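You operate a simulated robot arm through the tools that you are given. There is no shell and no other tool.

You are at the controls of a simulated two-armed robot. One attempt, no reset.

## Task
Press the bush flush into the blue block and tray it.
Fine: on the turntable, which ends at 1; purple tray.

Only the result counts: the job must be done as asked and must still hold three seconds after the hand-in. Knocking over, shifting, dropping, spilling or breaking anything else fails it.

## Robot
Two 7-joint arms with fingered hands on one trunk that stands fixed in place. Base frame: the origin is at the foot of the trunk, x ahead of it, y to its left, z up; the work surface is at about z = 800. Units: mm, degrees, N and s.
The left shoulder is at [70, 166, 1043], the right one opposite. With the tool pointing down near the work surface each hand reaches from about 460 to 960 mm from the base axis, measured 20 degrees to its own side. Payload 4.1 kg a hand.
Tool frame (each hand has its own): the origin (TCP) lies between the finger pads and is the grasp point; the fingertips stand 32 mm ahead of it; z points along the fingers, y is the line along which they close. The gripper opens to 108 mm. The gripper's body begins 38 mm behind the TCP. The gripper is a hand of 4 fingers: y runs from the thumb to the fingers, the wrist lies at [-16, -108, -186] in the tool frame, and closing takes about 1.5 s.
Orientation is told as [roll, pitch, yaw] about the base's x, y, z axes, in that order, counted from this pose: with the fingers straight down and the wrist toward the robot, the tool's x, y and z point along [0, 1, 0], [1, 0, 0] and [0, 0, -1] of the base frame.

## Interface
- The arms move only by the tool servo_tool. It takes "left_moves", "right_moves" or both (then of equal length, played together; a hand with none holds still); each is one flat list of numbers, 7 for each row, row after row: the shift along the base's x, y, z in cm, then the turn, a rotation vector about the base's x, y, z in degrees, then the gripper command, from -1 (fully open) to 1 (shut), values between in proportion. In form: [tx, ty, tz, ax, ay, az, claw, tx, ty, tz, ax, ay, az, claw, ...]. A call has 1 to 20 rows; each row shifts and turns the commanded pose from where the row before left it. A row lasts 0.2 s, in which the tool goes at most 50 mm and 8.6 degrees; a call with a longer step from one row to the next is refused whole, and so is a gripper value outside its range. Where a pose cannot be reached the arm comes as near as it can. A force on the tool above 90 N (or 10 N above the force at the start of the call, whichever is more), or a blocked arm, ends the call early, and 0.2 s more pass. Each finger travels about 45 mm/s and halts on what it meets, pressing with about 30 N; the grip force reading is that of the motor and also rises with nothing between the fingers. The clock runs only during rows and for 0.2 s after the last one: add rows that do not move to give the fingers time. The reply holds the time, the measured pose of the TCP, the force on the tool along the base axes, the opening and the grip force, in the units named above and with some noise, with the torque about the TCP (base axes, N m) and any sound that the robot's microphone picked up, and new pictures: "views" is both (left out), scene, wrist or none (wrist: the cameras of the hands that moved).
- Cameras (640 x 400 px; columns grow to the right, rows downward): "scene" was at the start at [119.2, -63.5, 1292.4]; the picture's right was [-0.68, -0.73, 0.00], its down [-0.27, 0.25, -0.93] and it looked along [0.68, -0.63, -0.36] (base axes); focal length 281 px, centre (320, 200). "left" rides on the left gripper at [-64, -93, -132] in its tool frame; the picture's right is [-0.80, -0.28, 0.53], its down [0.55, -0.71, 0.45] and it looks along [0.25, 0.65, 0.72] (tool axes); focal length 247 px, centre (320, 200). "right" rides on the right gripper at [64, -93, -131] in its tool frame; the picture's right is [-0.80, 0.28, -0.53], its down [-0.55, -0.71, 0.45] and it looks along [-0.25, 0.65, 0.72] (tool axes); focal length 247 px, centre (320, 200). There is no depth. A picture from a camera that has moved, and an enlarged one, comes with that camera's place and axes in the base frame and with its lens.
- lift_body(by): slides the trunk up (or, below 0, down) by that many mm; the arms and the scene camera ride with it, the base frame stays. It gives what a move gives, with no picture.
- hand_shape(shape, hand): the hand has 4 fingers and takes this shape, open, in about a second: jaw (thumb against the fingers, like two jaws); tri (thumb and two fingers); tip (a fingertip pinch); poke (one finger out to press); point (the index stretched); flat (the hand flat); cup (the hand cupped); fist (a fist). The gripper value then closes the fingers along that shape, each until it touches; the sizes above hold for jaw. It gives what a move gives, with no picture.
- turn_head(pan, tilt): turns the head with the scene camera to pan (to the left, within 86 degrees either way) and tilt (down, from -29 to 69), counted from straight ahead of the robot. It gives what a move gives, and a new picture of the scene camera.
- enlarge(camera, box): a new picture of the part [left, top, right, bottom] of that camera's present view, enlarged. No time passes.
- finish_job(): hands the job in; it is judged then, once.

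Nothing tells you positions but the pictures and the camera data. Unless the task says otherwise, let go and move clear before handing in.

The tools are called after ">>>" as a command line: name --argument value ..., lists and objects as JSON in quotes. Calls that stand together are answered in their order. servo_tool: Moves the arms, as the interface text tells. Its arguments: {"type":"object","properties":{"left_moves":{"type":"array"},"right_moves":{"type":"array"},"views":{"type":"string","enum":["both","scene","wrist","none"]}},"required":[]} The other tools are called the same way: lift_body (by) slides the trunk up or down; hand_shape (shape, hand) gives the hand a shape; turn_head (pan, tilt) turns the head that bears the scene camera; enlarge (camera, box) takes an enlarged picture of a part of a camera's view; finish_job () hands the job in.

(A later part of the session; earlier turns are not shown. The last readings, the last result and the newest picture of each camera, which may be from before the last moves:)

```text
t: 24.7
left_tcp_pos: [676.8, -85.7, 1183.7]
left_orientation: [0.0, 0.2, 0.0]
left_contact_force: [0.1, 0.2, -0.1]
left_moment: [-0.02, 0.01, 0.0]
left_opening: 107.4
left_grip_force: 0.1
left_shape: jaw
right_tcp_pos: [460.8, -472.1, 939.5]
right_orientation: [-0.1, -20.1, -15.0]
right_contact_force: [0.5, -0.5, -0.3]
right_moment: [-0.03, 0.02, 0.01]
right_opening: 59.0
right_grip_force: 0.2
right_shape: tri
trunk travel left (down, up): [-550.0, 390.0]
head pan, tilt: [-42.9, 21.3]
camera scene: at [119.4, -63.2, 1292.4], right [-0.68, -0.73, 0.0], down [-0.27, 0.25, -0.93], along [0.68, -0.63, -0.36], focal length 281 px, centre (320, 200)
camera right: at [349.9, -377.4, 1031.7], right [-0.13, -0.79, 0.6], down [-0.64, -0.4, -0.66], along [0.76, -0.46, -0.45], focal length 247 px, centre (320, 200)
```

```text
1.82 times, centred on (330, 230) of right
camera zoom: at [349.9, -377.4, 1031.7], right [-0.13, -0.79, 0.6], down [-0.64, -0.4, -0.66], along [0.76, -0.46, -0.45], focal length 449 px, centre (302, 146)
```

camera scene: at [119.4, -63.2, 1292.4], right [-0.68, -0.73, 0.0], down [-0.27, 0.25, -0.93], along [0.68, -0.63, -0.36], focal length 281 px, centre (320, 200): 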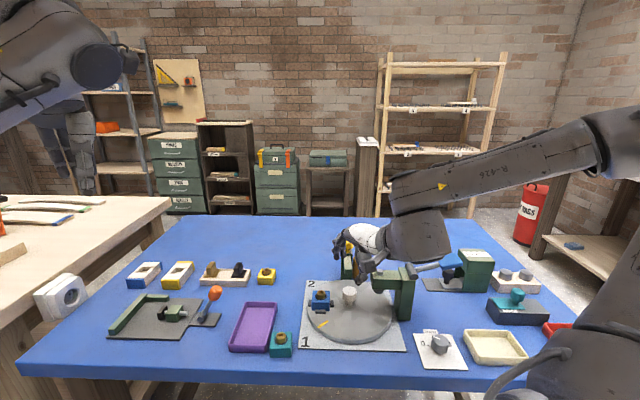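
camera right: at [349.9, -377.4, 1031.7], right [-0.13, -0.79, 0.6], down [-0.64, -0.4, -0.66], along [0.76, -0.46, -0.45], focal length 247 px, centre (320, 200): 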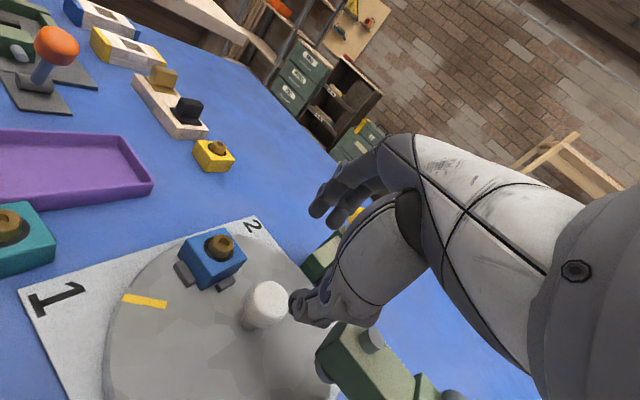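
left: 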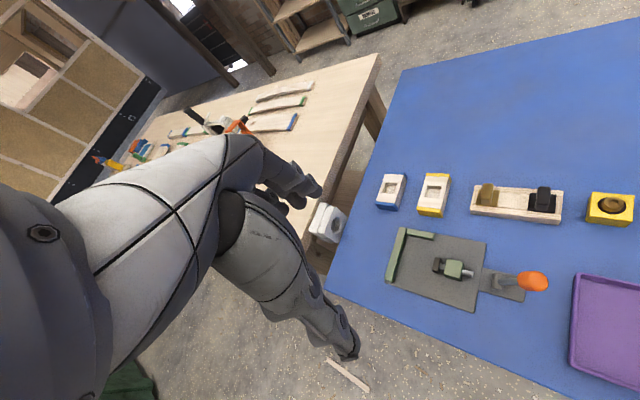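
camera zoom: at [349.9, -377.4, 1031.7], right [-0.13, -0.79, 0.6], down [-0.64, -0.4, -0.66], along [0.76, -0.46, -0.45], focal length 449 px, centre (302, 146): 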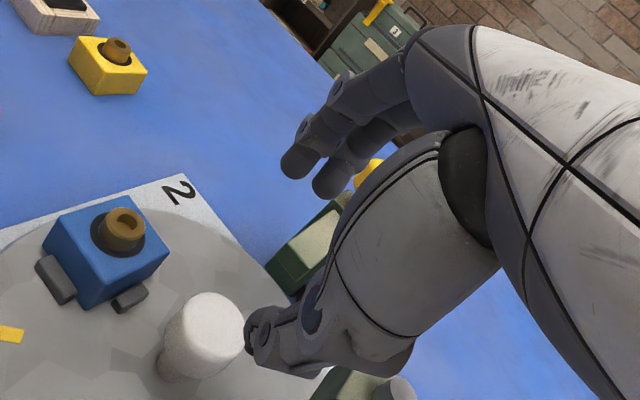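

The tilted hand is well clear of the dispenser. I'll lower it onto the knob.

>>> servo_tool --right_moves '[-0.44, 0.08, -2.5, 0, 0, 0, -0.1, 0, 0, -2.5, 0, 0, 0, -0.1, 0, 0, -2.4, 0, 0, 0, -0.1, 0, 0, 0, 0, 0, 0, -0.1]' --views "both"

>>> enlarge --camera "scene" --box '[300, 235, 420, 335]'

>>> enlarge --camera "right" --box '[220, 140, 420, 340]'

```text
t: 25.7
left_tcp_pos: [675.8, -86.2, 1184.4]
left_orientation: [-0.1, 0.0, 0.1]
left_contact_force: [0.0, -0.7, -0.5]
left_moment: [-0.03, -0.01, 0.0]
left_opening: 107.8
left_grip_force: 0.1
left_shape: jaw
right_tcp_pos: [455.9, -471.7, 865.4]
right_orientation: [0.0, -20.0, -15.0]
right_contact_force: [1.0, -0.3, 0.9]
right_moment: [0.01, -0.04, 0.03]
right_opening: 59.4
right_grip_force: 0.0
right_shape: tri
trunk travel left (down, up): [-550.0, 390.0]
head pan, tilt: [-42.9, 21.3]
camera scene: at [118.9, -63.1, 1292.5], right [-0.68, -0.73, 0.0], down [-0.27, 0.25, -0.93], along [0.68, -0.63, -0.36], focal length 281 px, centre (320, 200)
camera right: at [345.0, -376.2, 958.2], right [-0.13, -0.79, 0.6], down [-0.64, -0.4, -0.66], along [0.76, -0.46, -0.45], focal length 247 px, centre (320, 200)
```

scene: 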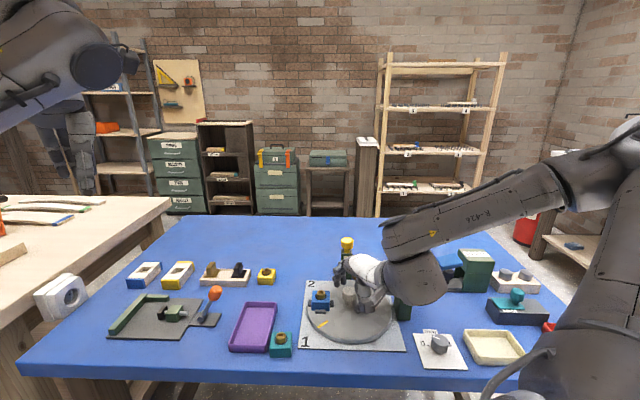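
right: 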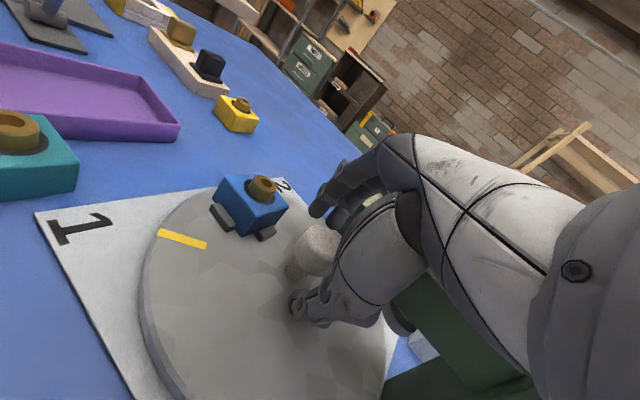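

```text
4.00 times, centred on (360, 285) of scene
camera zoom: at [118.9, -63.1, 1292.5], right [-0.68, -0.73, 0.0], down [-0.27, 0.25, -0.93], along [0.68, -0.63, -0.36], focal length 1124 px, centre (160, -140)
```

zoom: 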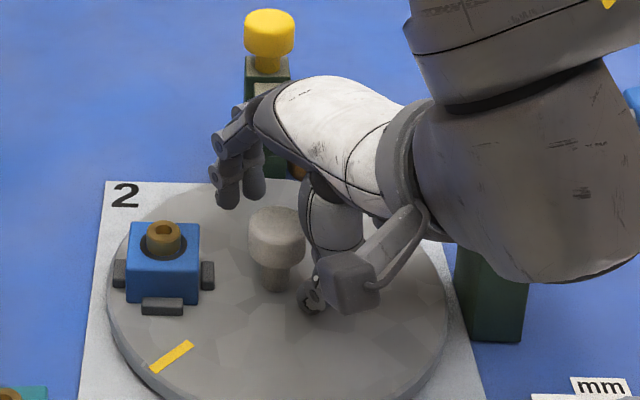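

```text
2.00 times, centred on (320, 240) of right
camera zoom: at [345.0, -376.2, 958.2], right [-0.13, -0.79, 0.6], down [-0.64, -0.4, -0.66], along [0.76, -0.46, -0.45], focal length 494 px, centre (320, 120)
```

zoom: 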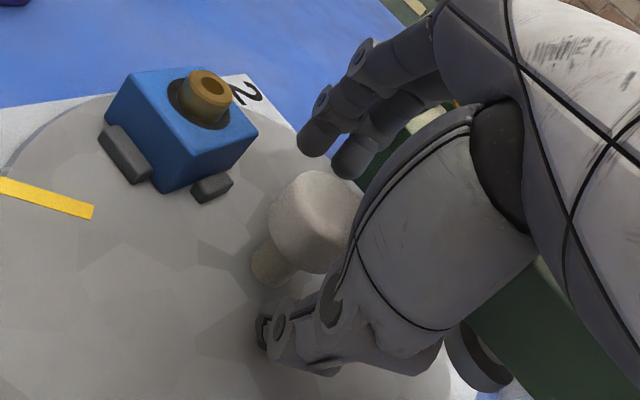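

The mark is back at 1, so the disc seems to have a detent that pulled it home when I let go. I'll grip the knob in this tilted pose and turn clockwise.

>>> servo_tool --right_moves '[0, 0, 0, 0, 0, 0, 0.3, 0, 0, 0, 0, 0, 0, 0.6, 0, 0, 0, 0, 0, 0, 0.6, 0, 0, 0, 0, 0, 0, 0.6, 0, 0, 0, 0, 0, 0, 0.6, 0.03, 0.04, 0, 0, 0, -6, 0.6, 0.03, 0.05, 0, 0, 0, -7, 0.6, 0.03, 0.05, 0, 0, 0, -7, 0.6, 0, 0, 0, 0, 0, 0, 0.6]' --views "both"

>>> enlarge --camera "scene" --box '[300, 235, 420, 335]'

>>> enlarge --camera "right" --box '[220, 140, 420, 340]'

```text
t: 27.7
left_tcp_pos: [675.9, -87.4, 1183.8]
left_orientation: [-0.1, 0.0, 0.2]
left_contact_force: [0.4, 0.2, -0.1]
left_moment: [-0.04, 0.03, 0.01]
left_opening: 107.7
left_grip_force: 0.1
left_shape: jaw
right_tcp_pos: [457.2, -471.4, 866.2]
right_orientation: [0.0, -19.9, -35.1]
right_contact_force: [-2.1, -0.2, -2.8]
right_moment: [-0.05, 0.05, 0.04]
right_opening: 22.3
right_grip_force: 0.1
right_shape: tri
trunk travel left (down, up): [-550.0, 390.0]
head pan, tilt: [-42.9, 21.3]
camera scene: at [118.6, -63.7, 1292.4], right [-0.68, -0.73, 0.0], down [-0.27, 0.25, -0.93], along [0.68, -0.63, -0.36], focal length 281 px, centre (320, 200)
camera right: at [385.6, -343.5, 957.9], right [-0.39, -0.7, 0.6], down [-0.73, -0.16, -0.66], along [0.56, -0.7, -0.45], focal length 247 px, centre (320, 200)
```

scene: 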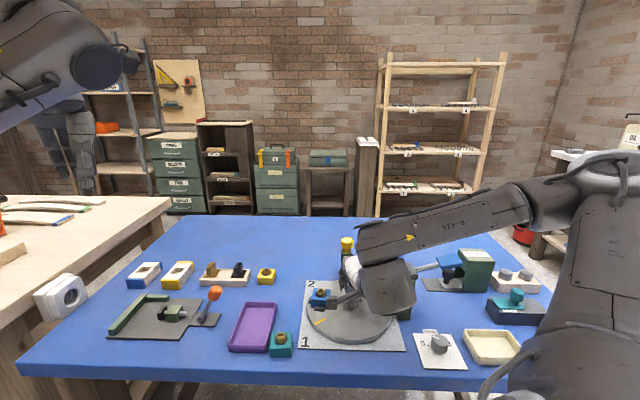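
right: 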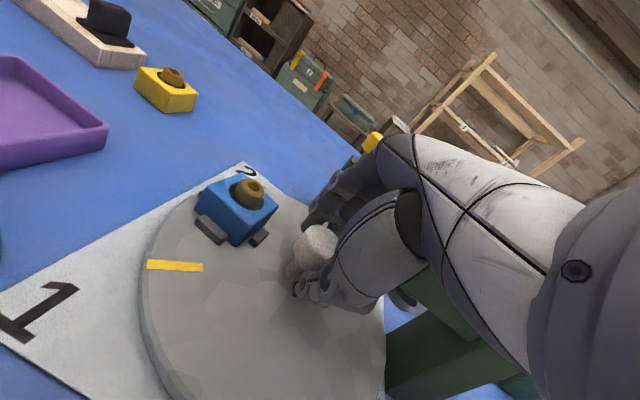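

```text
4.00 times, centred on (360, 285) of scene
camera zoom: at [118.6, -63.7, 1292.4], right [-0.68, -0.73, 0.0], down [-0.27, 0.25, -0.93], along [0.68, -0.63, -0.36], focal length 1124 px, centre (160, -140)
```

zoom: 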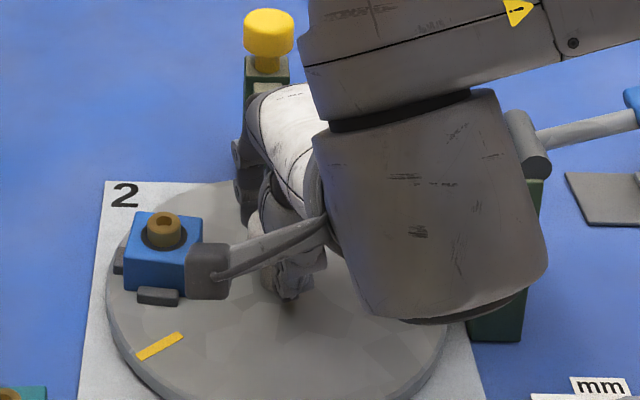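

```text
2.00 times, centred on (320, 240) of right
camera zoom: at [385.6, -343.5, 957.9], right [-0.39, -0.7, 0.6], down [-0.73, -0.16, -0.66], along [0.56, -0.7, -0.45], focal length 494 px, centre (320, 120)
```

zoom: 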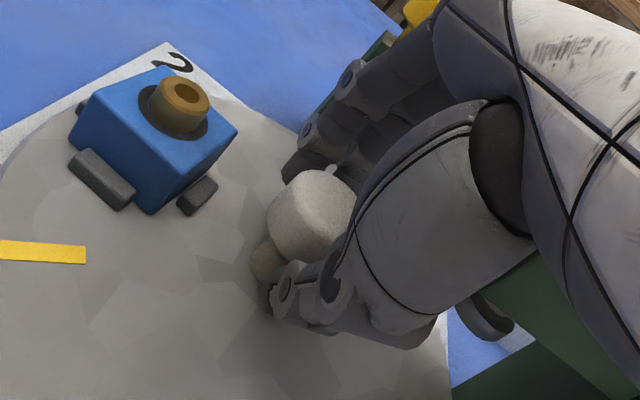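

The grip force reads zero because the fingers stopped at their commanded opening, so the knob slipped. I'll close fully and turn again.

>>> servo_tool --right_moves '[0, 0, 0, 0, 0, 0, 1.0, 0, 0, 0, 0, 0, 0, 1.0, 0, 0, 0, 0, 0, 0, 1.0, 0, 0, 0, 0, 0, 0, 1.0, 0.04, 0.03, 0, 0, 0, -6, 1.0, 0.04, 0.03, 0, 0, 0, -7, 1.0, 0.04, 0.02, 0, 0, 0, -7, 1.0, 0, 0, 0, 0, 0, 0, 1.0]' --views "both"

>>> enlarge --camera "scene" --box '[300, 235, 420, 335]'

>>> enlarge --camera "right" --box '[220, 120, 420, 340]'

```text
t: 29.5
left_tcp_pos: [677.1, -86.9, 1183.8]
left_orientation: [0.2, 0.1, 0.1]
left_contact_force: [0.7, 0.0, -0.2]
left_moment: [-0.03, 0.0, 0.03]
left_opening: 107.7
left_grip_force: 0.1
left_shape: jaw
right_tcp_pos: [458.1, -471.3, 865.2]
right_orientation: [-0.1, -19.8, -55.1]
right_contact_force: [-8.8, 0.8, -15.0]
right_moment: [-0.04, 0.1, -0.03]
right_opening: 23.3
right_grip_force: 30.0
right_shape: tri
trunk travel left (down, up): [-550.0, 390.0]
head pan, tilt: [-42.9, 21.3]
camera scene: at [119.3, -64.8, 1292.3], right [-0.68, -0.73, 0.0], down [-0.27, 0.25, -0.93], along [0.68, -0.63, -0.36], focal length 281 px, centre (320, 200)
camera right: at [435.6, -327.0, 957.0], right [-0.6, -0.53, 0.6], down [-0.74, 0.11, -0.66], along [0.28, -0.84, -0.45], focal length 247 px, centre (320, 200)
```

scene: 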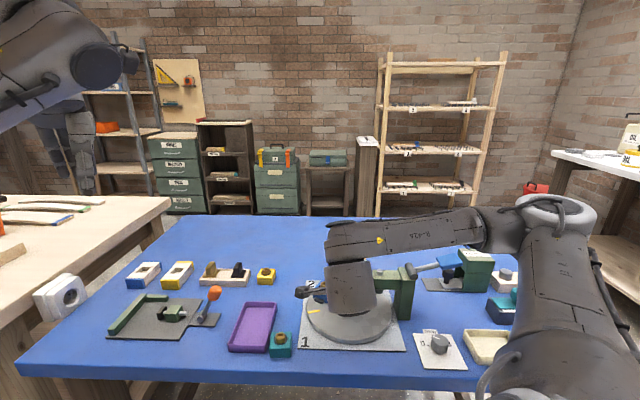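
right: 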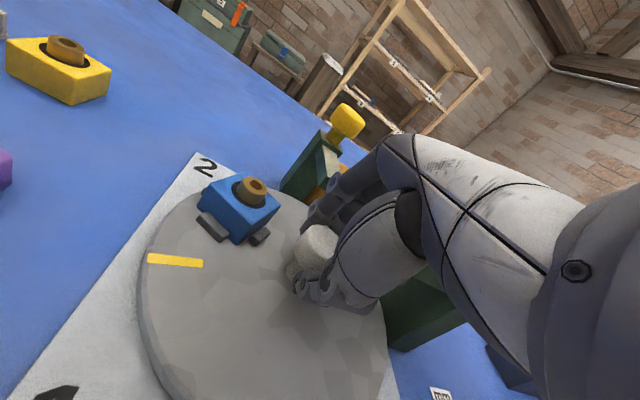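

```text
4.00 times, centred on (360, 285) of scene
camera zoom: at [119.3, -64.8, 1292.3], right [-0.68, -0.73, 0.0], down [-0.27, 0.25, -0.93], along [0.68, -0.63, -0.36], focal length 1124 px, centre (160, -140)
```

zoom: 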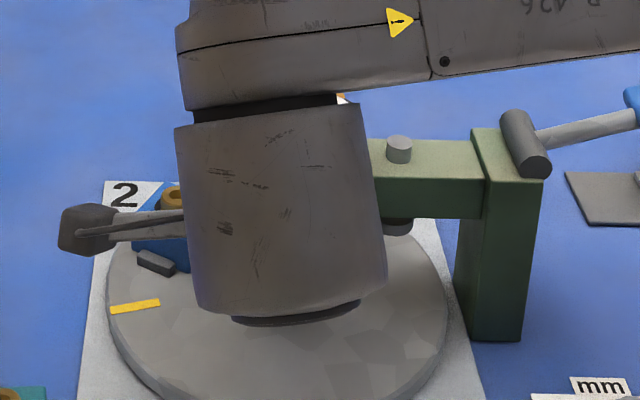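

```text
1.82 times, centred on (320, 230) of right
camera zoom: at [435.6, -327.0, 957.0], right [-0.6, -0.53, 0.6], down [-0.74, 0.11, -0.66], along [0.28, -0.84, -0.45], focal length 449 px, centre (320, 146)
```

zoom: 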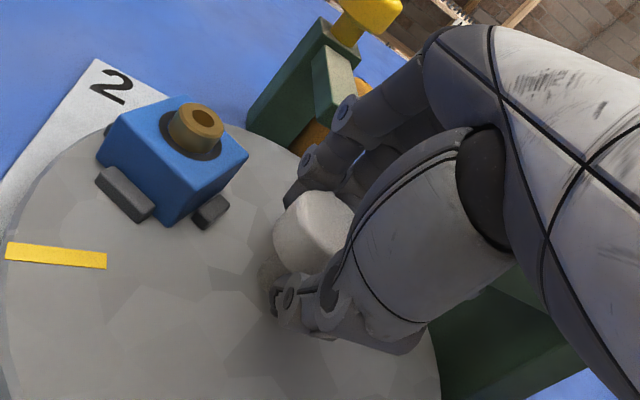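

Now gripped with 30 N and the disc is following the hand. I'll continue clockwise.

>>> servo_tool --right_moves '[0.06, 0.05, -0.05, 0, 0, -7.5, 1.0, 0.06, 0.05, -0.05, 0, 0, -7.5, 1.0, 0.06, 0.03, 0, 0, 0, -7.5, 1.0, 0.06, 0.02, 0, 0, 0, -7.5, 1.0, 0, 0, 0, 0, 0, 0, 1.0]' --views "both"

>>> enlarge --camera "right" --box '[120, 100, 440, 400]'

```text
t: 30.7
left_tcp_pos: [675.2, -88.9, 1184.4]
left_orientation: [0.0, 0.0, 0.2]
left_contact_force: [0.1, 1.2, -0.3]
left_moment: [0.0, 0.04, 0.03]
left_opening: 107.3
left_grip_force: 0.1
left_shape: jaw
right_tcp_pos: [460.0, -469.7, 864.5]
right_orientation: [-0.1, -19.9, -85.1]
right_contact_force: [-12.4, -1.2, -9.0]
right_moment: [-0.23, 0.2, -0.04]
right_opening: 23.6
right_grip_force: 29.9
right_shape: tri
trunk travel left (down, up): [-550.0, 390.0]
head pan, tilt: [-42.9, 21.3]
camera scene: at [118.1, -64.9, 1292.4], right [-0.68, -0.73, 0.0], down [-0.27, 0.25, -0.93], along [0.68, -0.63, -0.36], focal length 281 px, centre (320, 200)
camera right: at [512.8, -334.0, 956.3], right [-0.79, -0.15, 0.6], down [-0.59, 0.46, -0.66], along [-0.18, -0.87, -0.45], focal length 247 px, centre (320, 200)
```

scene: 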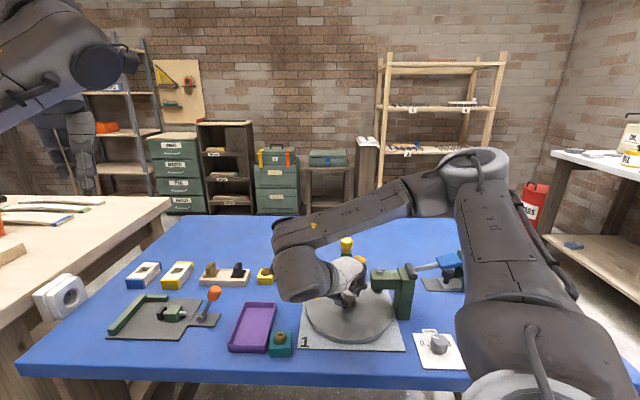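
right: 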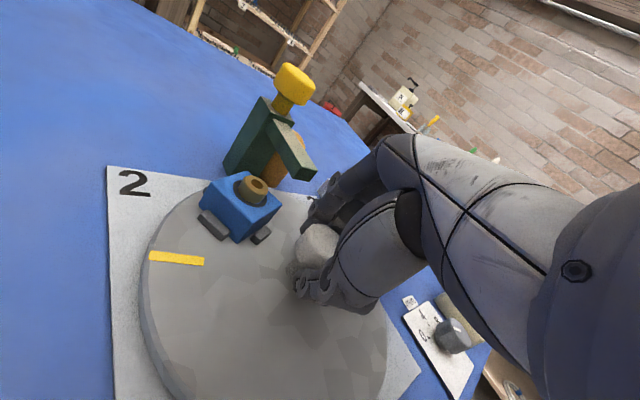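

```text
1.33 times, centred on (280, 250) of right
camera zoom: at [512.8, -334.0, 956.3], right [-0.79, -0.15, 0.6], down [-0.59, 0.46, -0.66], along [-0.18, -0.87, -0.45], focal length 329 px, centre (373, 133)
```

zoom: 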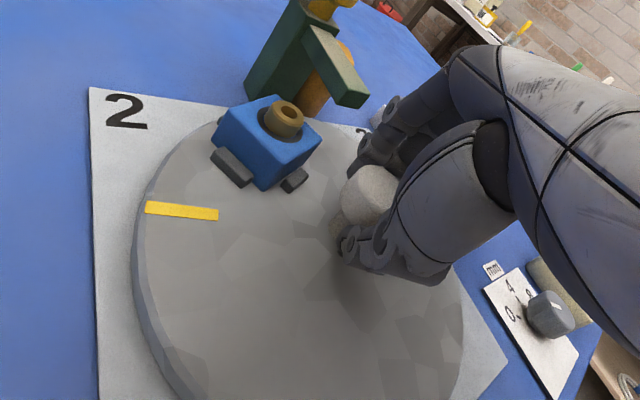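

The yaw reaches -85° without trouble, and the mark is more than halfway to 2. I'll add a last 10° on this stroke, then release and regrip from the other end.

>>> servo_tool --right_moves '[-0.05, 0.02, 0, 0, 0, -5, 1.0, -0.05, 0.02, 0, 0, 0, -5, 1.0, 0, 0, 0, 0, 0, 0, 1.0, 0, 0, 0, 0, 0, 0, 0.5, 0, 0, 0, 0, 0, 0, 0.1, 0, 0, 0, 0, 0, 0, -0.1, 0, 0, 0, 0, 0, 0, -0.1]' --views "both"

>>> enlarge --camera "right" --box '[120, 100, 440, 400]'

```text
t: 32.3
left_tcp_pos: [677.7, -85.6, 1184.3]
left_orientation: [0.0, 0.0, 0.1]
left_contact_force: [-0.1, -0.2, 0.9]
left_moment: [-0.05, 0.02, -0.01]
left_opening: 107.4
left_grip_force: 0.2
left_shape: jaw
right_tcp_pos: [460.3, -467.9, 864.3]
right_orientation: [-0.1, -20.0, -95.0]
right_contact_force: [1.1, 0.3, 0.0]
right_moment: [-0.02, 0.07, 0.03]
right_opening: 58.8
right_grip_force: 0.1
right_shape: tri
trunk travel left (down, up): [-550.0, 390.0]
head pan, tilt: [-42.9, 21.3]
camera scene: at [119.5, -63.2, 1292.4], right [-0.68, -0.73, 0.0], down [-0.27, 0.25, -0.93], along [0.68, -0.63, -0.36], focal length 281 px, centre (320, 200)
camera right: at [535.9, -343.4, 956.9], right [-0.8, -0.01, 0.6], down [-0.5, 0.56, -0.66], along [-0.32, -0.83, -0.45], focal length 247 px, centre (320, 200)
```

scene: 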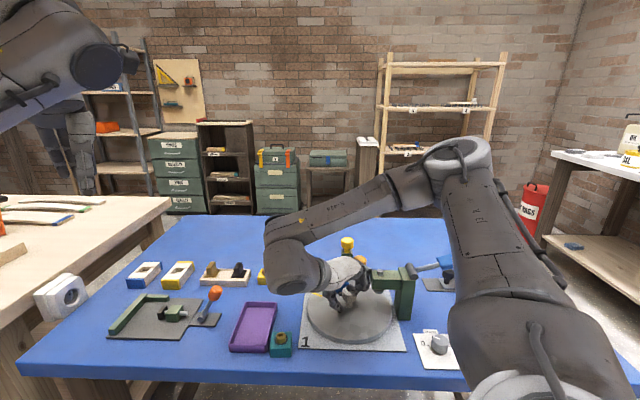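
right: 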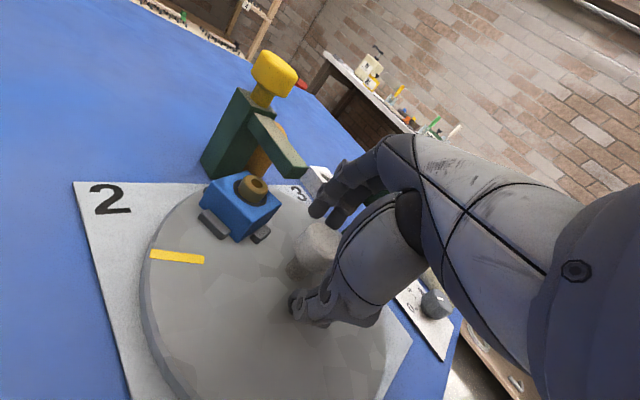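

```text
1.33 times, centred on (280, 250) of right
camera zoom: at [535.9, -343.4, 956.9], right [-0.8, -0.01, 0.6], down [-0.5, 0.56, -0.66], along [-0.32, -0.83, -0.45], focal length 329 px, centre (373, 133)
```

zoom: 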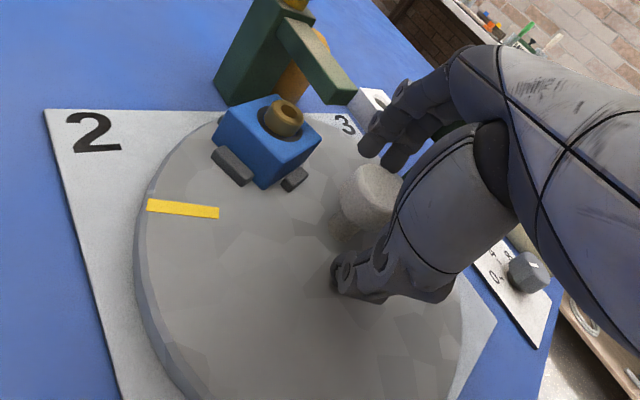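

The disc stayed put after release. I'll rise, swing the hand back to yaw -15° at height, and come down on the knob again.

>>> servo_tool --right_moves '[0, 0, 3.5, 0, 0, 0, -0.1, 0, 0, 3.5, 0, 0, 0, -0.1, -0.04, -0.03, 0, 0, 0, 8, -0.1, -0.04, -0.03, 0, 0, 0, 8, -0.1, -0.04, -0.03, 0, 0, 0, 8, -0.1, -0.04, -0.03, 0, 0, 0, 8, -0.1, -0.04, -0.03, 0, 0, 0, 8, -0.1, -0.04, -0.04, 0, 0, 0, 8, -0.1, -0.04, -0.04, 0, 0, 0, 8, -0.1, -0.04, -0.04, 0, 0, 0, 8, -0.1, -0.04, -0.04, 0, 0, 0, 8, -0.1, -0.03, -0.03, 0, 0, 0, 8, -0.1, 0, 0, -2.5, 0, 0, 0, -0.1, 0, 0, -2.5, 0, 0, 0, -0.1, 0, 0, -2.0, 0, 0, 0, -0.1, 0, 0, 0, 0, 0, 0, -0.1]' --views "both"

>>> enlarge --camera "scene" --box '[290, 225, 430, 345]'

```text
t: 35.7
left_tcp_pos: [675.7, -85.7, 1183.6]
left_orientation: [0.0, 0.1, 0.1]
left_contact_force: [-0.3, 0.1, 0.4]
left_moment: [0.04, 0.0, 0.01]
left_opening: 107.5
left_grip_force: 0.1
left_shape: jaw
right_tcp_pos: [456.3, -472.3, 864.9]
right_orientation: [0.1, -20.0, -14.9]
right_contact_force: [0.4, 0.4, -0.4]
right_moment: [0.0, 0.0, 0.02]
right_opening: 59.1
right_grip_force: 0.1
right_shape: tri
trunk travel left (down, up): [-550.0, 390.0]
head pan, tilt: [-42.9, 21.3]
camera scene: at [118.9, -63.3, 1292.5], right [-0.68, -0.73, 0.0], down [-0.27, 0.25, -0.93], along [0.68, -0.63, -0.36], focal length 281 px, centre (320, 200)
camera right: at [345.1, -376.2, 956.8], right [-0.13, -0.79, 0.6], down [-0.64, -0.4, -0.66], along [0.76, -0.46, -0.45], focal length 247 px, centre (320, 200)
```

scene: 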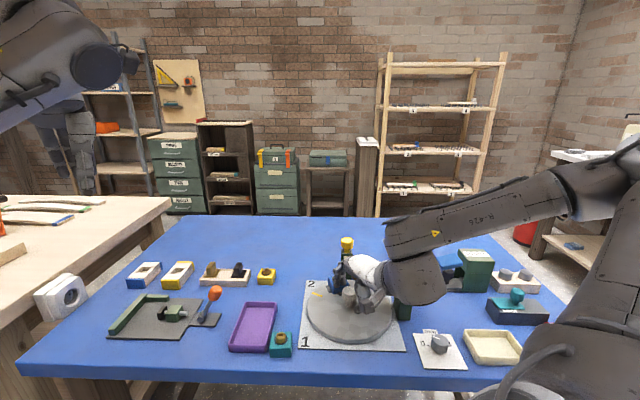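
right: 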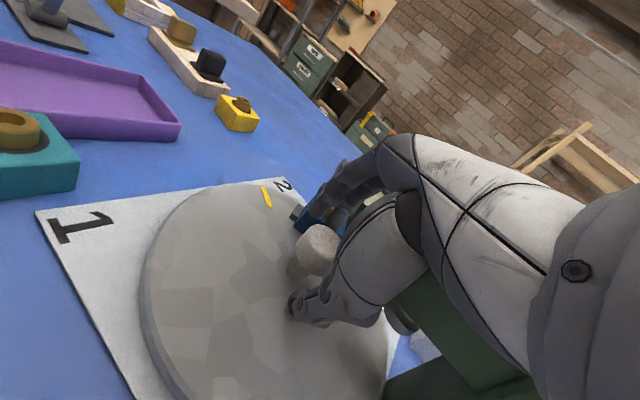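

```text
3.33 times, centred on (360, 285) of scene
camera zoom: at [118.9, -63.3, 1292.5], right [-0.68, -0.73, 0.0], down [-0.27, 0.25, -0.93], along [0.68, -0.63, -0.36], focal length 937 px, centre (187, -83)
```

zoom: 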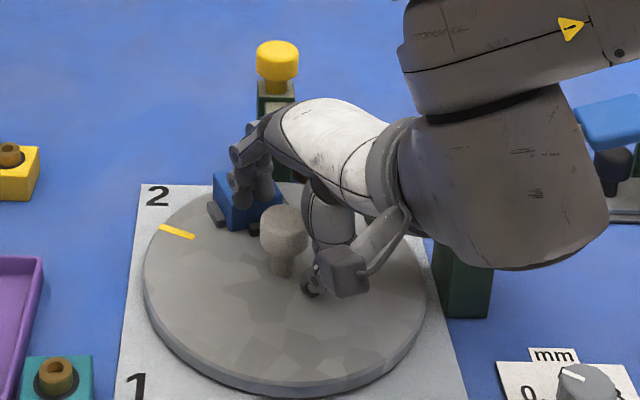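

The fingers are around the knob just inside the block, with no contact force. I'll close and turn, keeping fingers and block moving together.

>>> servo_tool --right_moves '[0, 0, 0, 0, 0, 0, 0.5, 0, 0, 0, 0, 0, 0, 1.0, 0, 0, 0, 0, 0, 0, 1.0, 0, 0, 0, 0, 0, 0, 1.0, 0, 0, 0, 0, 0, 0, 1.0, 0.02, 0.04, 0, 0, 0, -5, 1.0, 0.02, 0.04, 0, 0, 0, -7.5, 1.0, 0.02, 0.04, 0, 0, 0, -7.5, 1.0, 0, 0, 0, 0, 0, 0, 1.0]' --views "both"

>>> enlarge --camera "right" --box '[120, 100, 440, 400]'

```text
t: 37.7
left_tcp_pos: [677.8, -87.3, 1183.2]
left_orientation: [-0.1, 0.1, 0.1]
left_contact_force: [-0.2, 0.7, 0.3]
left_moment: [-0.04, 0.01, 0.0]
left_opening: 107.7
left_grip_force: 0.0
left_shape: jaw
right_tcp_pos: [458.0, -471.1, 864.2]
right_orientation: [-0.1, -19.9, -35.0]
right_contact_force: [0.1, 0.5, -10.0]
right_moment: [-0.07, -0.12, 0.02]
right_opening: 24.7
right_grip_force: 30.5
right_shape: tri
trunk travel left (down, up): [-550.0, 390.0]
head pan, tilt: [-42.9, 21.3]
camera scene: at [120.1, -64.4, 1292.2], right [-0.68, -0.73, 0.0], down [-0.27, 0.25, -0.93], along [0.68, -0.63, -0.36], focal length 281 px, centre (320, 200)
camera right: at [386.3, -343.5, 956.1], right [-0.39, -0.7, 0.6], down [-0.73, -0.16, -0.66], along [0.56, -0.7, -0.45], focal length 247 px, centre (320, 200)
```

scene: 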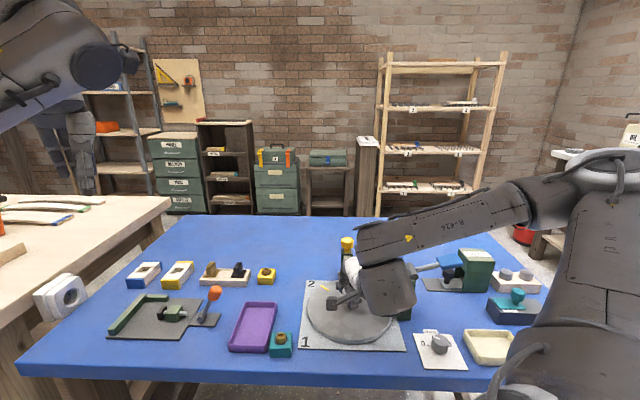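
right: 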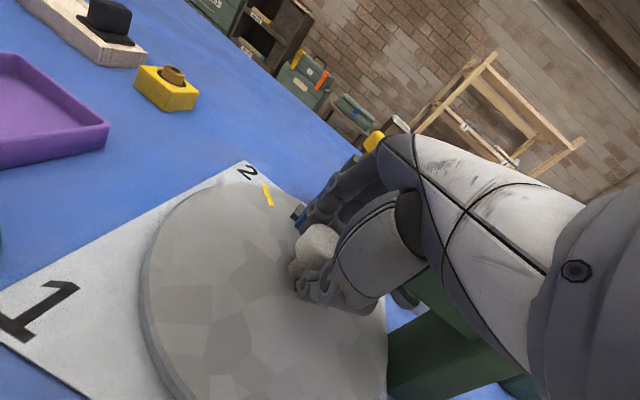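

```text
1.33 times, centred on (280, 250) of right
camera zoom: at [386.3, -343.5, 956.1], right [-0.39, -0.7, 0.6], down [-0.73, -0.16, -0.66], along [0.56, -0.7, -0.45], focal length 329 px, centre (373, 133)
```

zoom: 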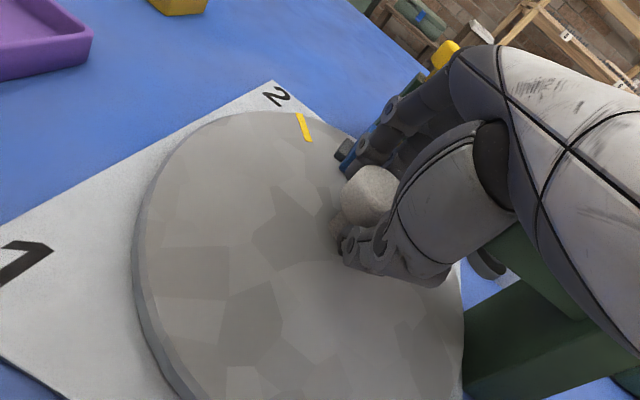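

The grip is 30 N with low side force, and the mark is almost at 2. I'll continue clockwise.

>>> servo_tool --right_moves '[0.02, 0.03, 0, 0, 0, -7.5, 1.0, 0.02, 0.03, 0, 0, 0, -7.5, 1.0, 0.03, 0.02, 0, 0, 0, -7.5, 1.0, 0.03, 0.02, 0, 0, 0, -7.5, 1.0, 0, 0, 0, 0, 0, 0, 1.0]' --views "both"

>>> enlarge --camera "right" --box '[120, 80, 440, 380]'

```text
t: 38.9
left_tcp_pos: [678.4, -86.9, 1182.7]
left_orientation: [0.1, 0.1, 0.1]
left_contact_force: [0.7, -0.2, 0.4]
left_moment: [0.0, 0.01, 0.01]
left_opening: 107.9
left_grip_force: 0.1
left_shape: jaw
right_tcp_pos: [459.0, -470.2, 864.2]
right_orientation: [0.0, -19.9, -65.1]
right_contact_force: [2.5, 2.2, -11.2]
right_moment: [-0.03, -0.12, 0.02]
right_opening: 24.9
right_grip_force: 29.9
right_shape: tri
trunk travel left (down, up): [-550.0, 390.0]
head pan, tilt: [-42.9, 21.3]
camera scene: at [120.7, -64.4, 1292.2], right [-0.68, -0.73, 0.0], down [-0.27, 0.25, -0.93], along [0.68, -0.63, -0.37], focal length 281 px, centre (320, 200)
camera right: at [461.6, -324.4, 956.0], right [-0.69, -0.41, 0.6], down [-0.71, 0.23, -0.66], along [0.13, -0.88, -0.45], focal length 247 px, centre (320, 200)
```

scene: 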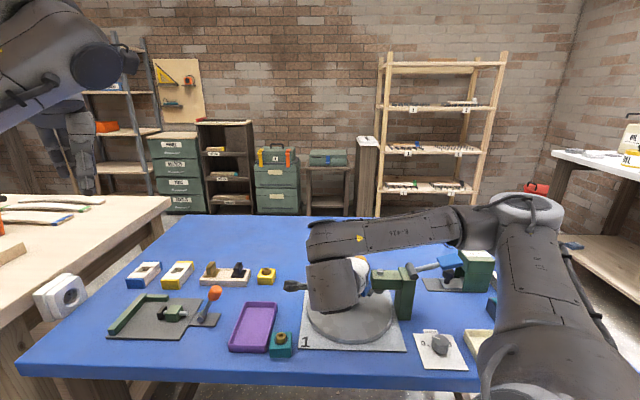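
right: 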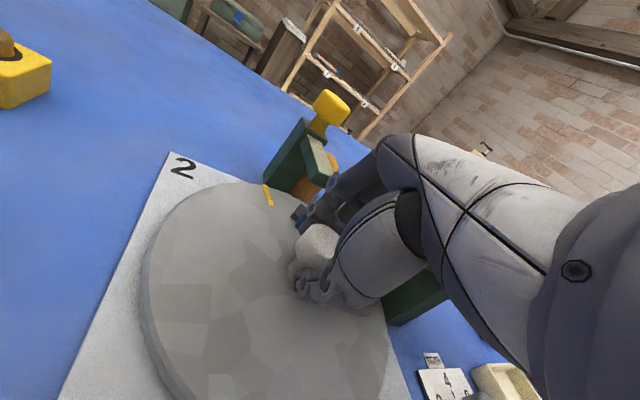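

```text
1.33 times, centred on (280, 230) of right
camera zoom: at [461.6, -324.4, 956.0], right [-0.69, -0.41, 0.6], down [-0.71, 0.23, -0.66], along [0.13, -0.88, -0.45], focal length 329 px, centre (373, 160)
```

zoom: 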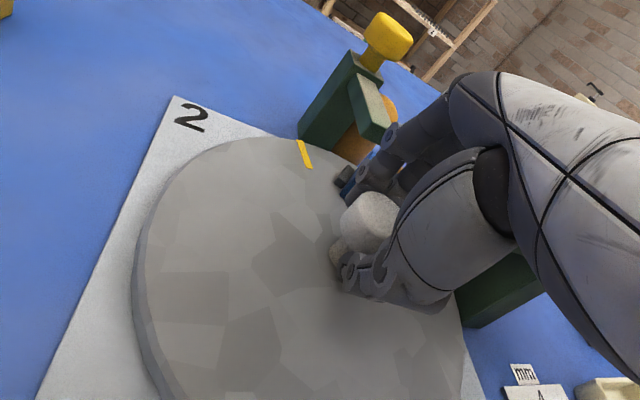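

The mark has passed 2, forces are low and the dispenser is untouched. I'll continue to yaw -95°.

>>> servo_tool --right_moves '[0.03, 0.02, 0, 0, 0, -7.5, 1.0, 0.03, 0.02, 0, 0, 0, -7.5, 1.0, 0.03, 0.01, 0, 0, 0, -7.5, 1.0, 0.03, 0.01, 0, 0, 0, -7.5, 1.0, 0, 0, 0, 0, 0, 0, 1.0]' --views "both"

>>> enlarge --camera "right" --box '[120, 80, 440, 380]'

>>> enlarge --camera "scene" --box '[290, 225, 430, 345]'

```text
t: 40.1
left_tcp_pos: [677.7, -87.6, 1182.6]
left_orientation: [0.1, 0.0, 0.0]
left_contact_force: [0.5, -0.3, -0.1]
left_moment: [-0.02, 0.01, 0.05]
left_opening: 107.5
left_grip_force: 0.0
left_shape: jaw
right_tcp_pos: [459.6, -469.5, 864.3]
right_orientation: [0.0, -19.9, -95.1]
right_contact_force: [7.8, -2.1, -8.2]
right_moment: [-0.18, -0.19, 0.04]
right_opening: 24.2
right_grip_force: 30.0
right_shape: tri
trunk travel left (down, up): [-550.0, 390.0]
head pan, tilt: [-42.9, 21.3]
camera scene: at [121.3, -64.7, 1292.1], right [-0.68, -0.73, 0.0], down [-0.27, 0.25, -0.93], along [0.68, -0.63, -0.37], focal length 281 px, centre (320, 200)
camera right: at [536.1, -345.1, 955.7], right [-0.8, -0.01, 0.6], down [-0.5, 0.56, -0.66], along [-0.33, -0.83, -0.45], focal length 247 px, centre (320, 200)
```

scene: 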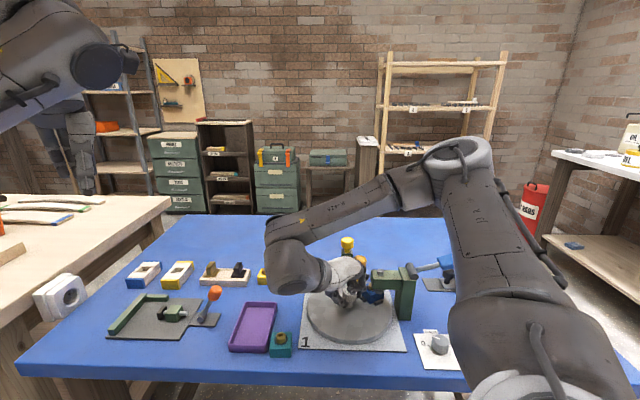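
right: 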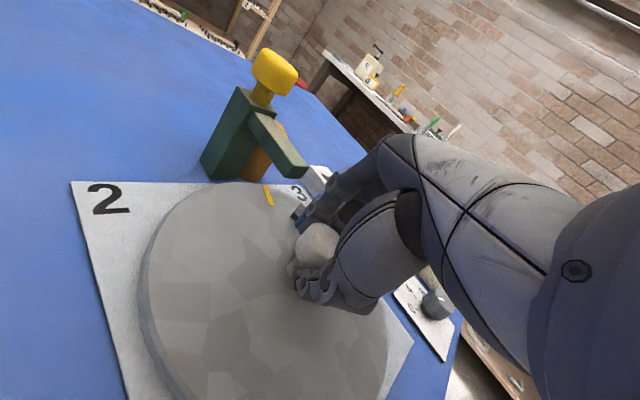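

```text
1.33 times, centred on (280, 230) of right
camera zoom: at [536.1, -345.1, 955.7], right [-0.8, -0.01, 0.6], down [-0.5, 0.56, -0.66], along [-0.33, -0.83, -0.45], focal length 329 px, centre (373, 160)
```

zoom: 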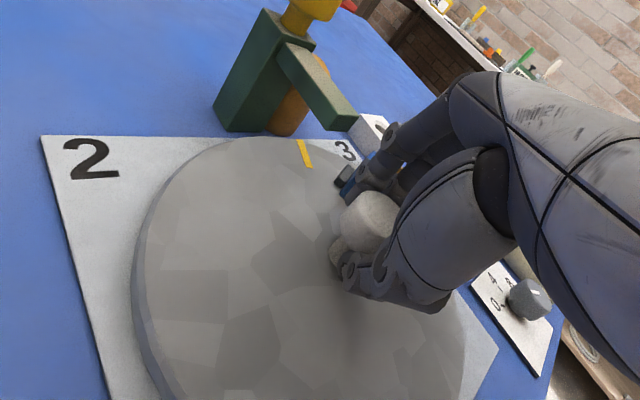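

```text
3.33 times, centred on (360, 285) of scene
camera zoom: at [121.3, -64.7, 1292.1], right [-0.68, -0.73, 0.0], down [-0.27, 0.25, -0.93], along [0.68, -0.63, -0.37], focal length 937 px, centre (187, -83)
```

zoom: 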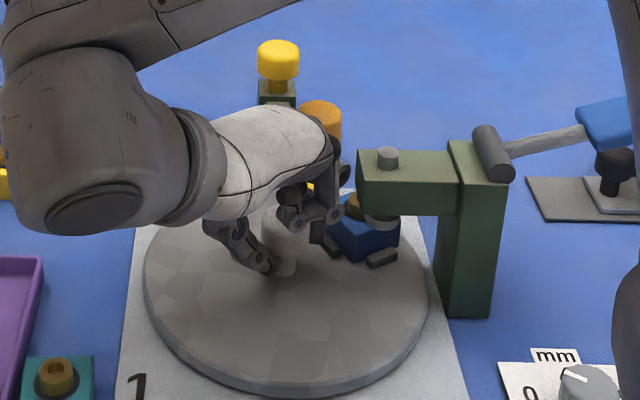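

The block is now close to the press, with about 37° still to turn. I'll release with a small opening, lift away from the press head, and regrip at yaw -30°.

>>> servo_tool --right_moves '[0, 0, 0, 0, 0, 0, 0.5, 0, 0, 0, 0, 0, 0, 0.1, 0, 0, 0, 0, 0, 0, 0.1, 0, 0, 1.0, 0, 0, 0, 0.1, 0, 0.3, 1.0, 0, 0, 0, 0.1, 0, 0.5, 2.0, 0, 0, 0, 0.1, 0, 0.3, 3.0, 0, 0, 0, 0.0, -0.035, -0.145, 0, 0, 0, 8.1, -0.1, -0.035, -0.145, 0, 0, 0, 8.1, -0.1, -0.035, -0.145, 0, 0, 0, 8.1, -0.1, -0.035, -0.145, 0, 0, 0, 8.1, -0.1, -0.035, -0.145, 0, 0, 0, 8.1, -0.1, -0.035, -0.145, 0, 0, 0, 8.1, -0.1, -0.035, -0.145, 0, 0, 0, 8.1, -0.1, -0.035, -0.145, 0, 0, 0, 8.1, -0.1, 0, 0, 0, 0, 0, 0, -0.1]' --views "both"

>>> enlarge --camera "scene" --box '[290, 205, 430, 345]'

>>> enlarge --camera "right" --box '[100, 160, 420, 400]'

```text
t: 43.5
left_tcp_pos: [677.0, -86.3, 1183.5]
left_orientation: [0.0, 0.2, 0.1]
left_contact_force: [0.4, -0.4, -0.3]
left_moment: [0.0, 0.03, -0.02]
left_opening: 107.7
left_grip_force: 0.1
left_shape: jaw
right_tcp_pos: [456.4, -469.4, 934.1]
right_orientation: [-0.1, -20.0, -30.1]
right_contact_force: [1.1, 0.7, -0.2]
right_moment: [-0.02, -0.01, 0.02]
right_opening: 58.9
right_grip_force: 0.2
right_shape: tri
trunk travel left (down, up): [-550.0, 390.0]
head pan, tilt: [-42.9, 21.3]
camera scene: at [119.9, -63.5, 1292.3], right [-0.68, -0.73, 0.0], down [-0.27, 0.25, -0.93], along [0.68, -0.63, -0.36], focal length 281 px, centre (320, 200)
camera right: at [374.1, -348.1, 1026.5], right [-0.33, -0.73, 0.6], down [-0.72, -0.22, -0.66], along [0.61, -0.65, -0.45], focal length 247 px, centre (320, 200)
```

scene: 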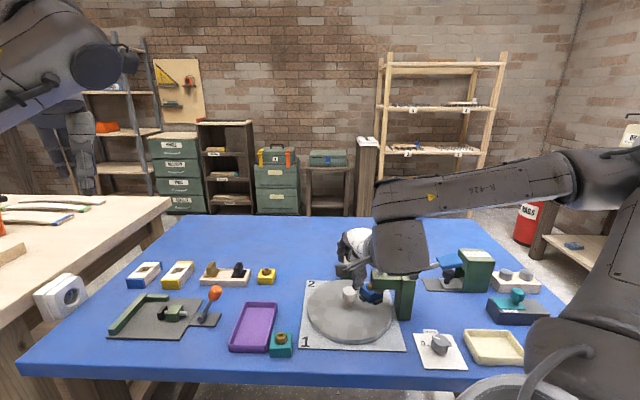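
right: 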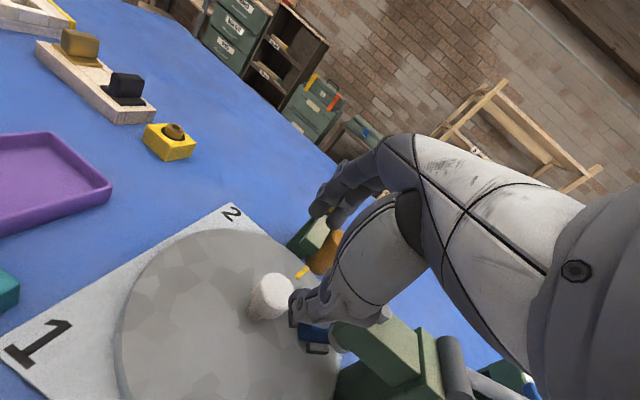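

```text
2.86 times, centred on (360, 275) of scene
camera zoom: at [119.9, -63.5, 1292.3], right [-0.68, -0.73, 0.0], down [-0.27, 0.25, -0.93], along [0.68, -0.63, -0.36], focal length 803 px, centre (206, -14)
```

zoom: 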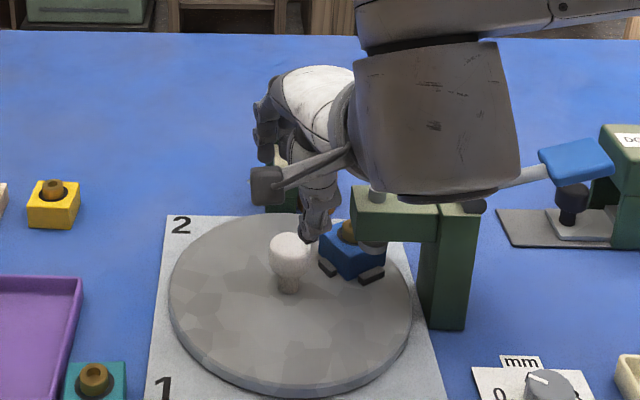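

```text
1.67 times, centred on (260, 280) of right
camera zoom: at [374.1, -348.1, 1026.5], right [-0.33, -0.73, 0.6], down [-0.72, -0.22, -0.66], along [0.61, -0.65, -0.45], focal length 412 px, centre (420, 67)
```

zoom: 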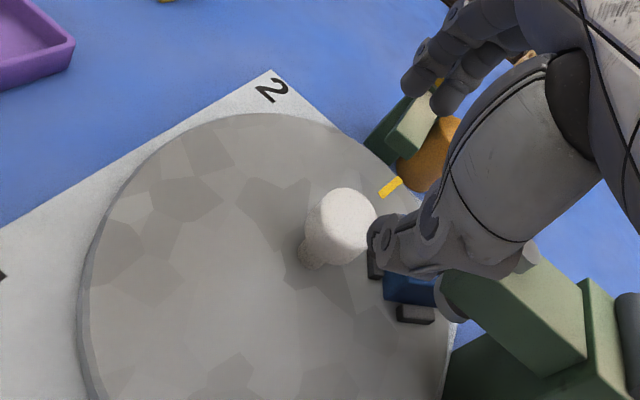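

About 37° remains. I'll lower onto the knob at this yaw and grip.

>>> servo_tool --right_moves '[0.03, -0.07, -2.5, 0, 0, 0, -0.1, 0, 0, -2.5, 0, 0, 0, -0.1, 0, 0, -1.9, 0, 0, 0, -0.1, 0, 0, 0, 0, 0, 0, 0.5, 0, 0, 0, 0, 0, 0, 1.0, 0, 0, 0, 0, 0, 0, 1.0, 0, 0, 0, 0, 0, 0, 1.0, 0, 0, 0, 0, 0, 0, 1.0, 0, 0, 0, 0, 0, 0, 1.0]' --views "both"

>>> enlarge --camera "right" --box '[100, 160, 420, 400]'

```text
t: 45.5
left_tcp_pos: [676.6, -87.0, 1184.1]
left_orientation: [0.1, 0.1, 0.1]
left_contact_force: [0.0, 0.9, -0.2]
left_moment: [0.01, 0.03, 0.01]
left_opening: 107.7
left_grip_force: 0.0
left_shape: jaw
right_tcp_pos: [455.6, -471.1, 865.7]
right_orientation: [-0.1, -19.9, -30.3]
right_contact_force: [0.2, -1.7, -7.6]
right_moment: [-0.07, -0.07, 0.0]
right_opening: 26.3
right_grip_force: 29.9
right_shape: tri
trunk travel left (down, up): [-550.0, 390.0]
head pan, tilt: [-42.9, 21.3]
camera scene: at [119.8, -64.4, 1292.3], right [-0.68, -0.73, 0.0], down [-0.27, 0.25, -0.93], along [0.68, -0.63, -0.36], focal length 281 px, centre (320, 200)
camera right: at [373.7, -349.7, 957.9], right [-0.33, -0.73, 0.6], down [-0.72, -0.22, -0.66], along [0.61, -0.65, -0.45], focal length 247 px, centre (320, 200)
```

scene: 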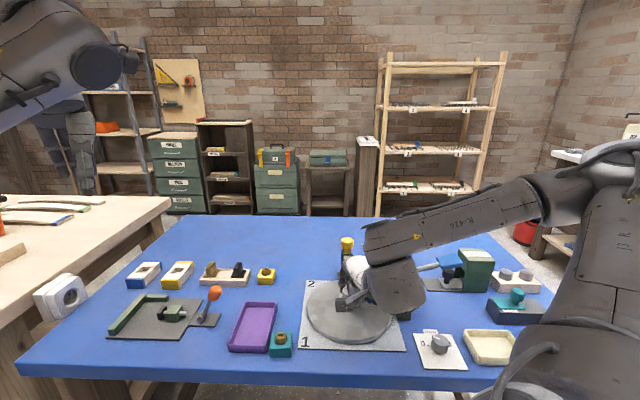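
right: 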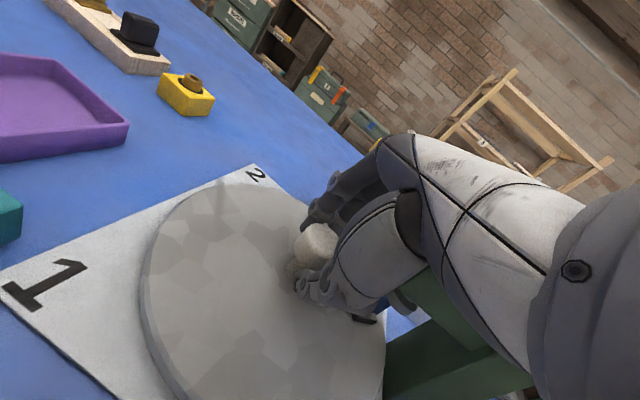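

```text
1.67 times, centred on (260, 280) of right
camera zoom: at [373.7, -349.7, 957.9], right [-0.33, -0.73, 0.6], down [-0.72, -0.22, -0.66], along [0.61, -0.65, -0.45], focal length 412 px, centre (420, 67)
```

zoom: 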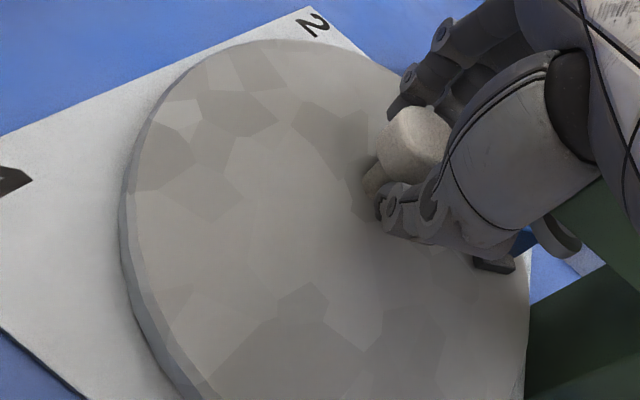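

The mark works out at 151° turned, so 29° remain. I'll turn exactly that much.

>>> servo_tool --right_moves '[0.04, 0.04, 0, 0, 0, -7.25, 1.0, 0.04, 0.04, 0, 0, 0, -7.25, 1.0, 0.04, 0.04, 0, 0, 0, -7.25, 1.0, 0.04, 0.04, 0, 0, 0, -7.25, 1.0, 0, 0, 0, 0, 0, 0, 1.0]' --views "both"

>>> enlarge --camera "right" --box '[120, 100, 440, 400]'

>>> enlarge --camera "scene" --box '[290, 225, 430, 345]'

```text
t: 46.7
left_tcp_pos: [677.5, -87.2, 1185.0]
left_orientation: [0.0, -0.1, 0.2]
left_contact_force: [-0.5, -0.1, -1.1]
left_moment: [0.02, -0.01, -0.01]
left_opening: 107.6
left_grip_force: 0.1
left_shape: jaw
right_tcp_pos: [457.3, -469.6, 865.4]
right_orientation: [0.0, -19.9, -59.3]
right_contact_force: [-2.4, -1.8, -3.4]
right_moment: [-0.09, 0.01, -0.07]
right_opening: 26.0
right_grip_force: 29.9
right_shape: tri
trunk travel left (down, up): [-550.0, 390.0]
head pan, tilt: [-42.9, 21.3]
camera scene: at [119.2, -64.3, 1292.4], right [-0.68, -0.73, 0.0], down [-0.27, 0.25, -0.93], along [0.68, -0.63, -0.36], focal length 281 px, centre (320, 200)
camera right: at [445.4, -323.8, 957.6], right [-0.64, -0.48, 0.6], down [-0.73, 0.16, -0.66], along [0.22, -0.86, -0.45], focal length 247 px, centre (320, 200)
```

scene: 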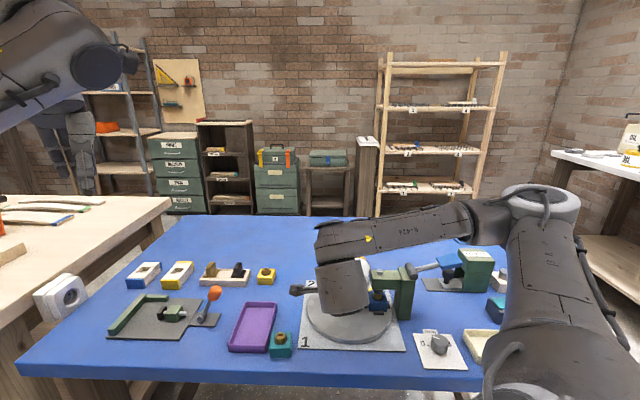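
right: 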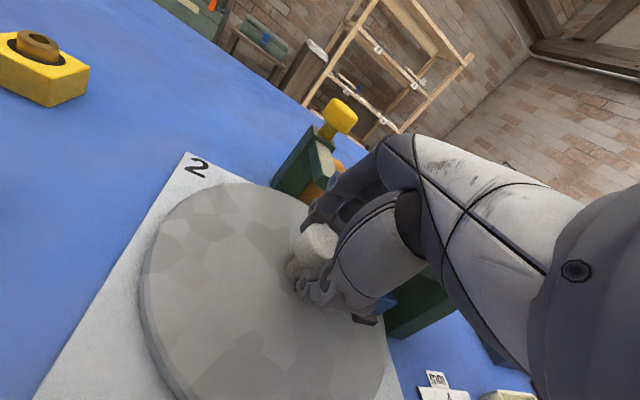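

```text
1.33 times, centred on (280, 250) of right
camera zoom: at [445.4, -323.8, 957.6], right [-0.64, -0.48, 0.6], down [-0.73, 0.16, -0.66], along [0.22, -0.86, -0.45], focal length 329 px, centre (373, 133)
```

zoom: 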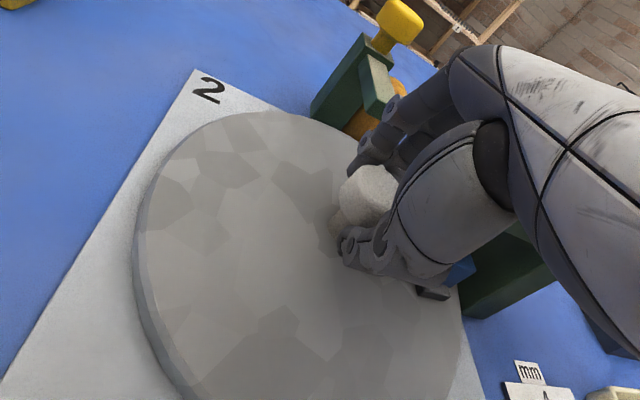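

```text
3.33 times, centred on (360, 285) of scene
camera zoom: at [119.2, -64.3, 1292.4], right [-0.68, -0.73, 0.0], down [-0.27, 0.25, -0.93], along [0.68, -0.63, -0.36], focal length 937 px, centre (187, -83)
```

zoom: 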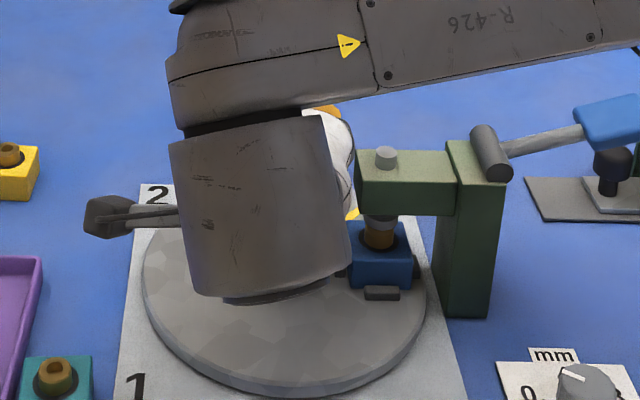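

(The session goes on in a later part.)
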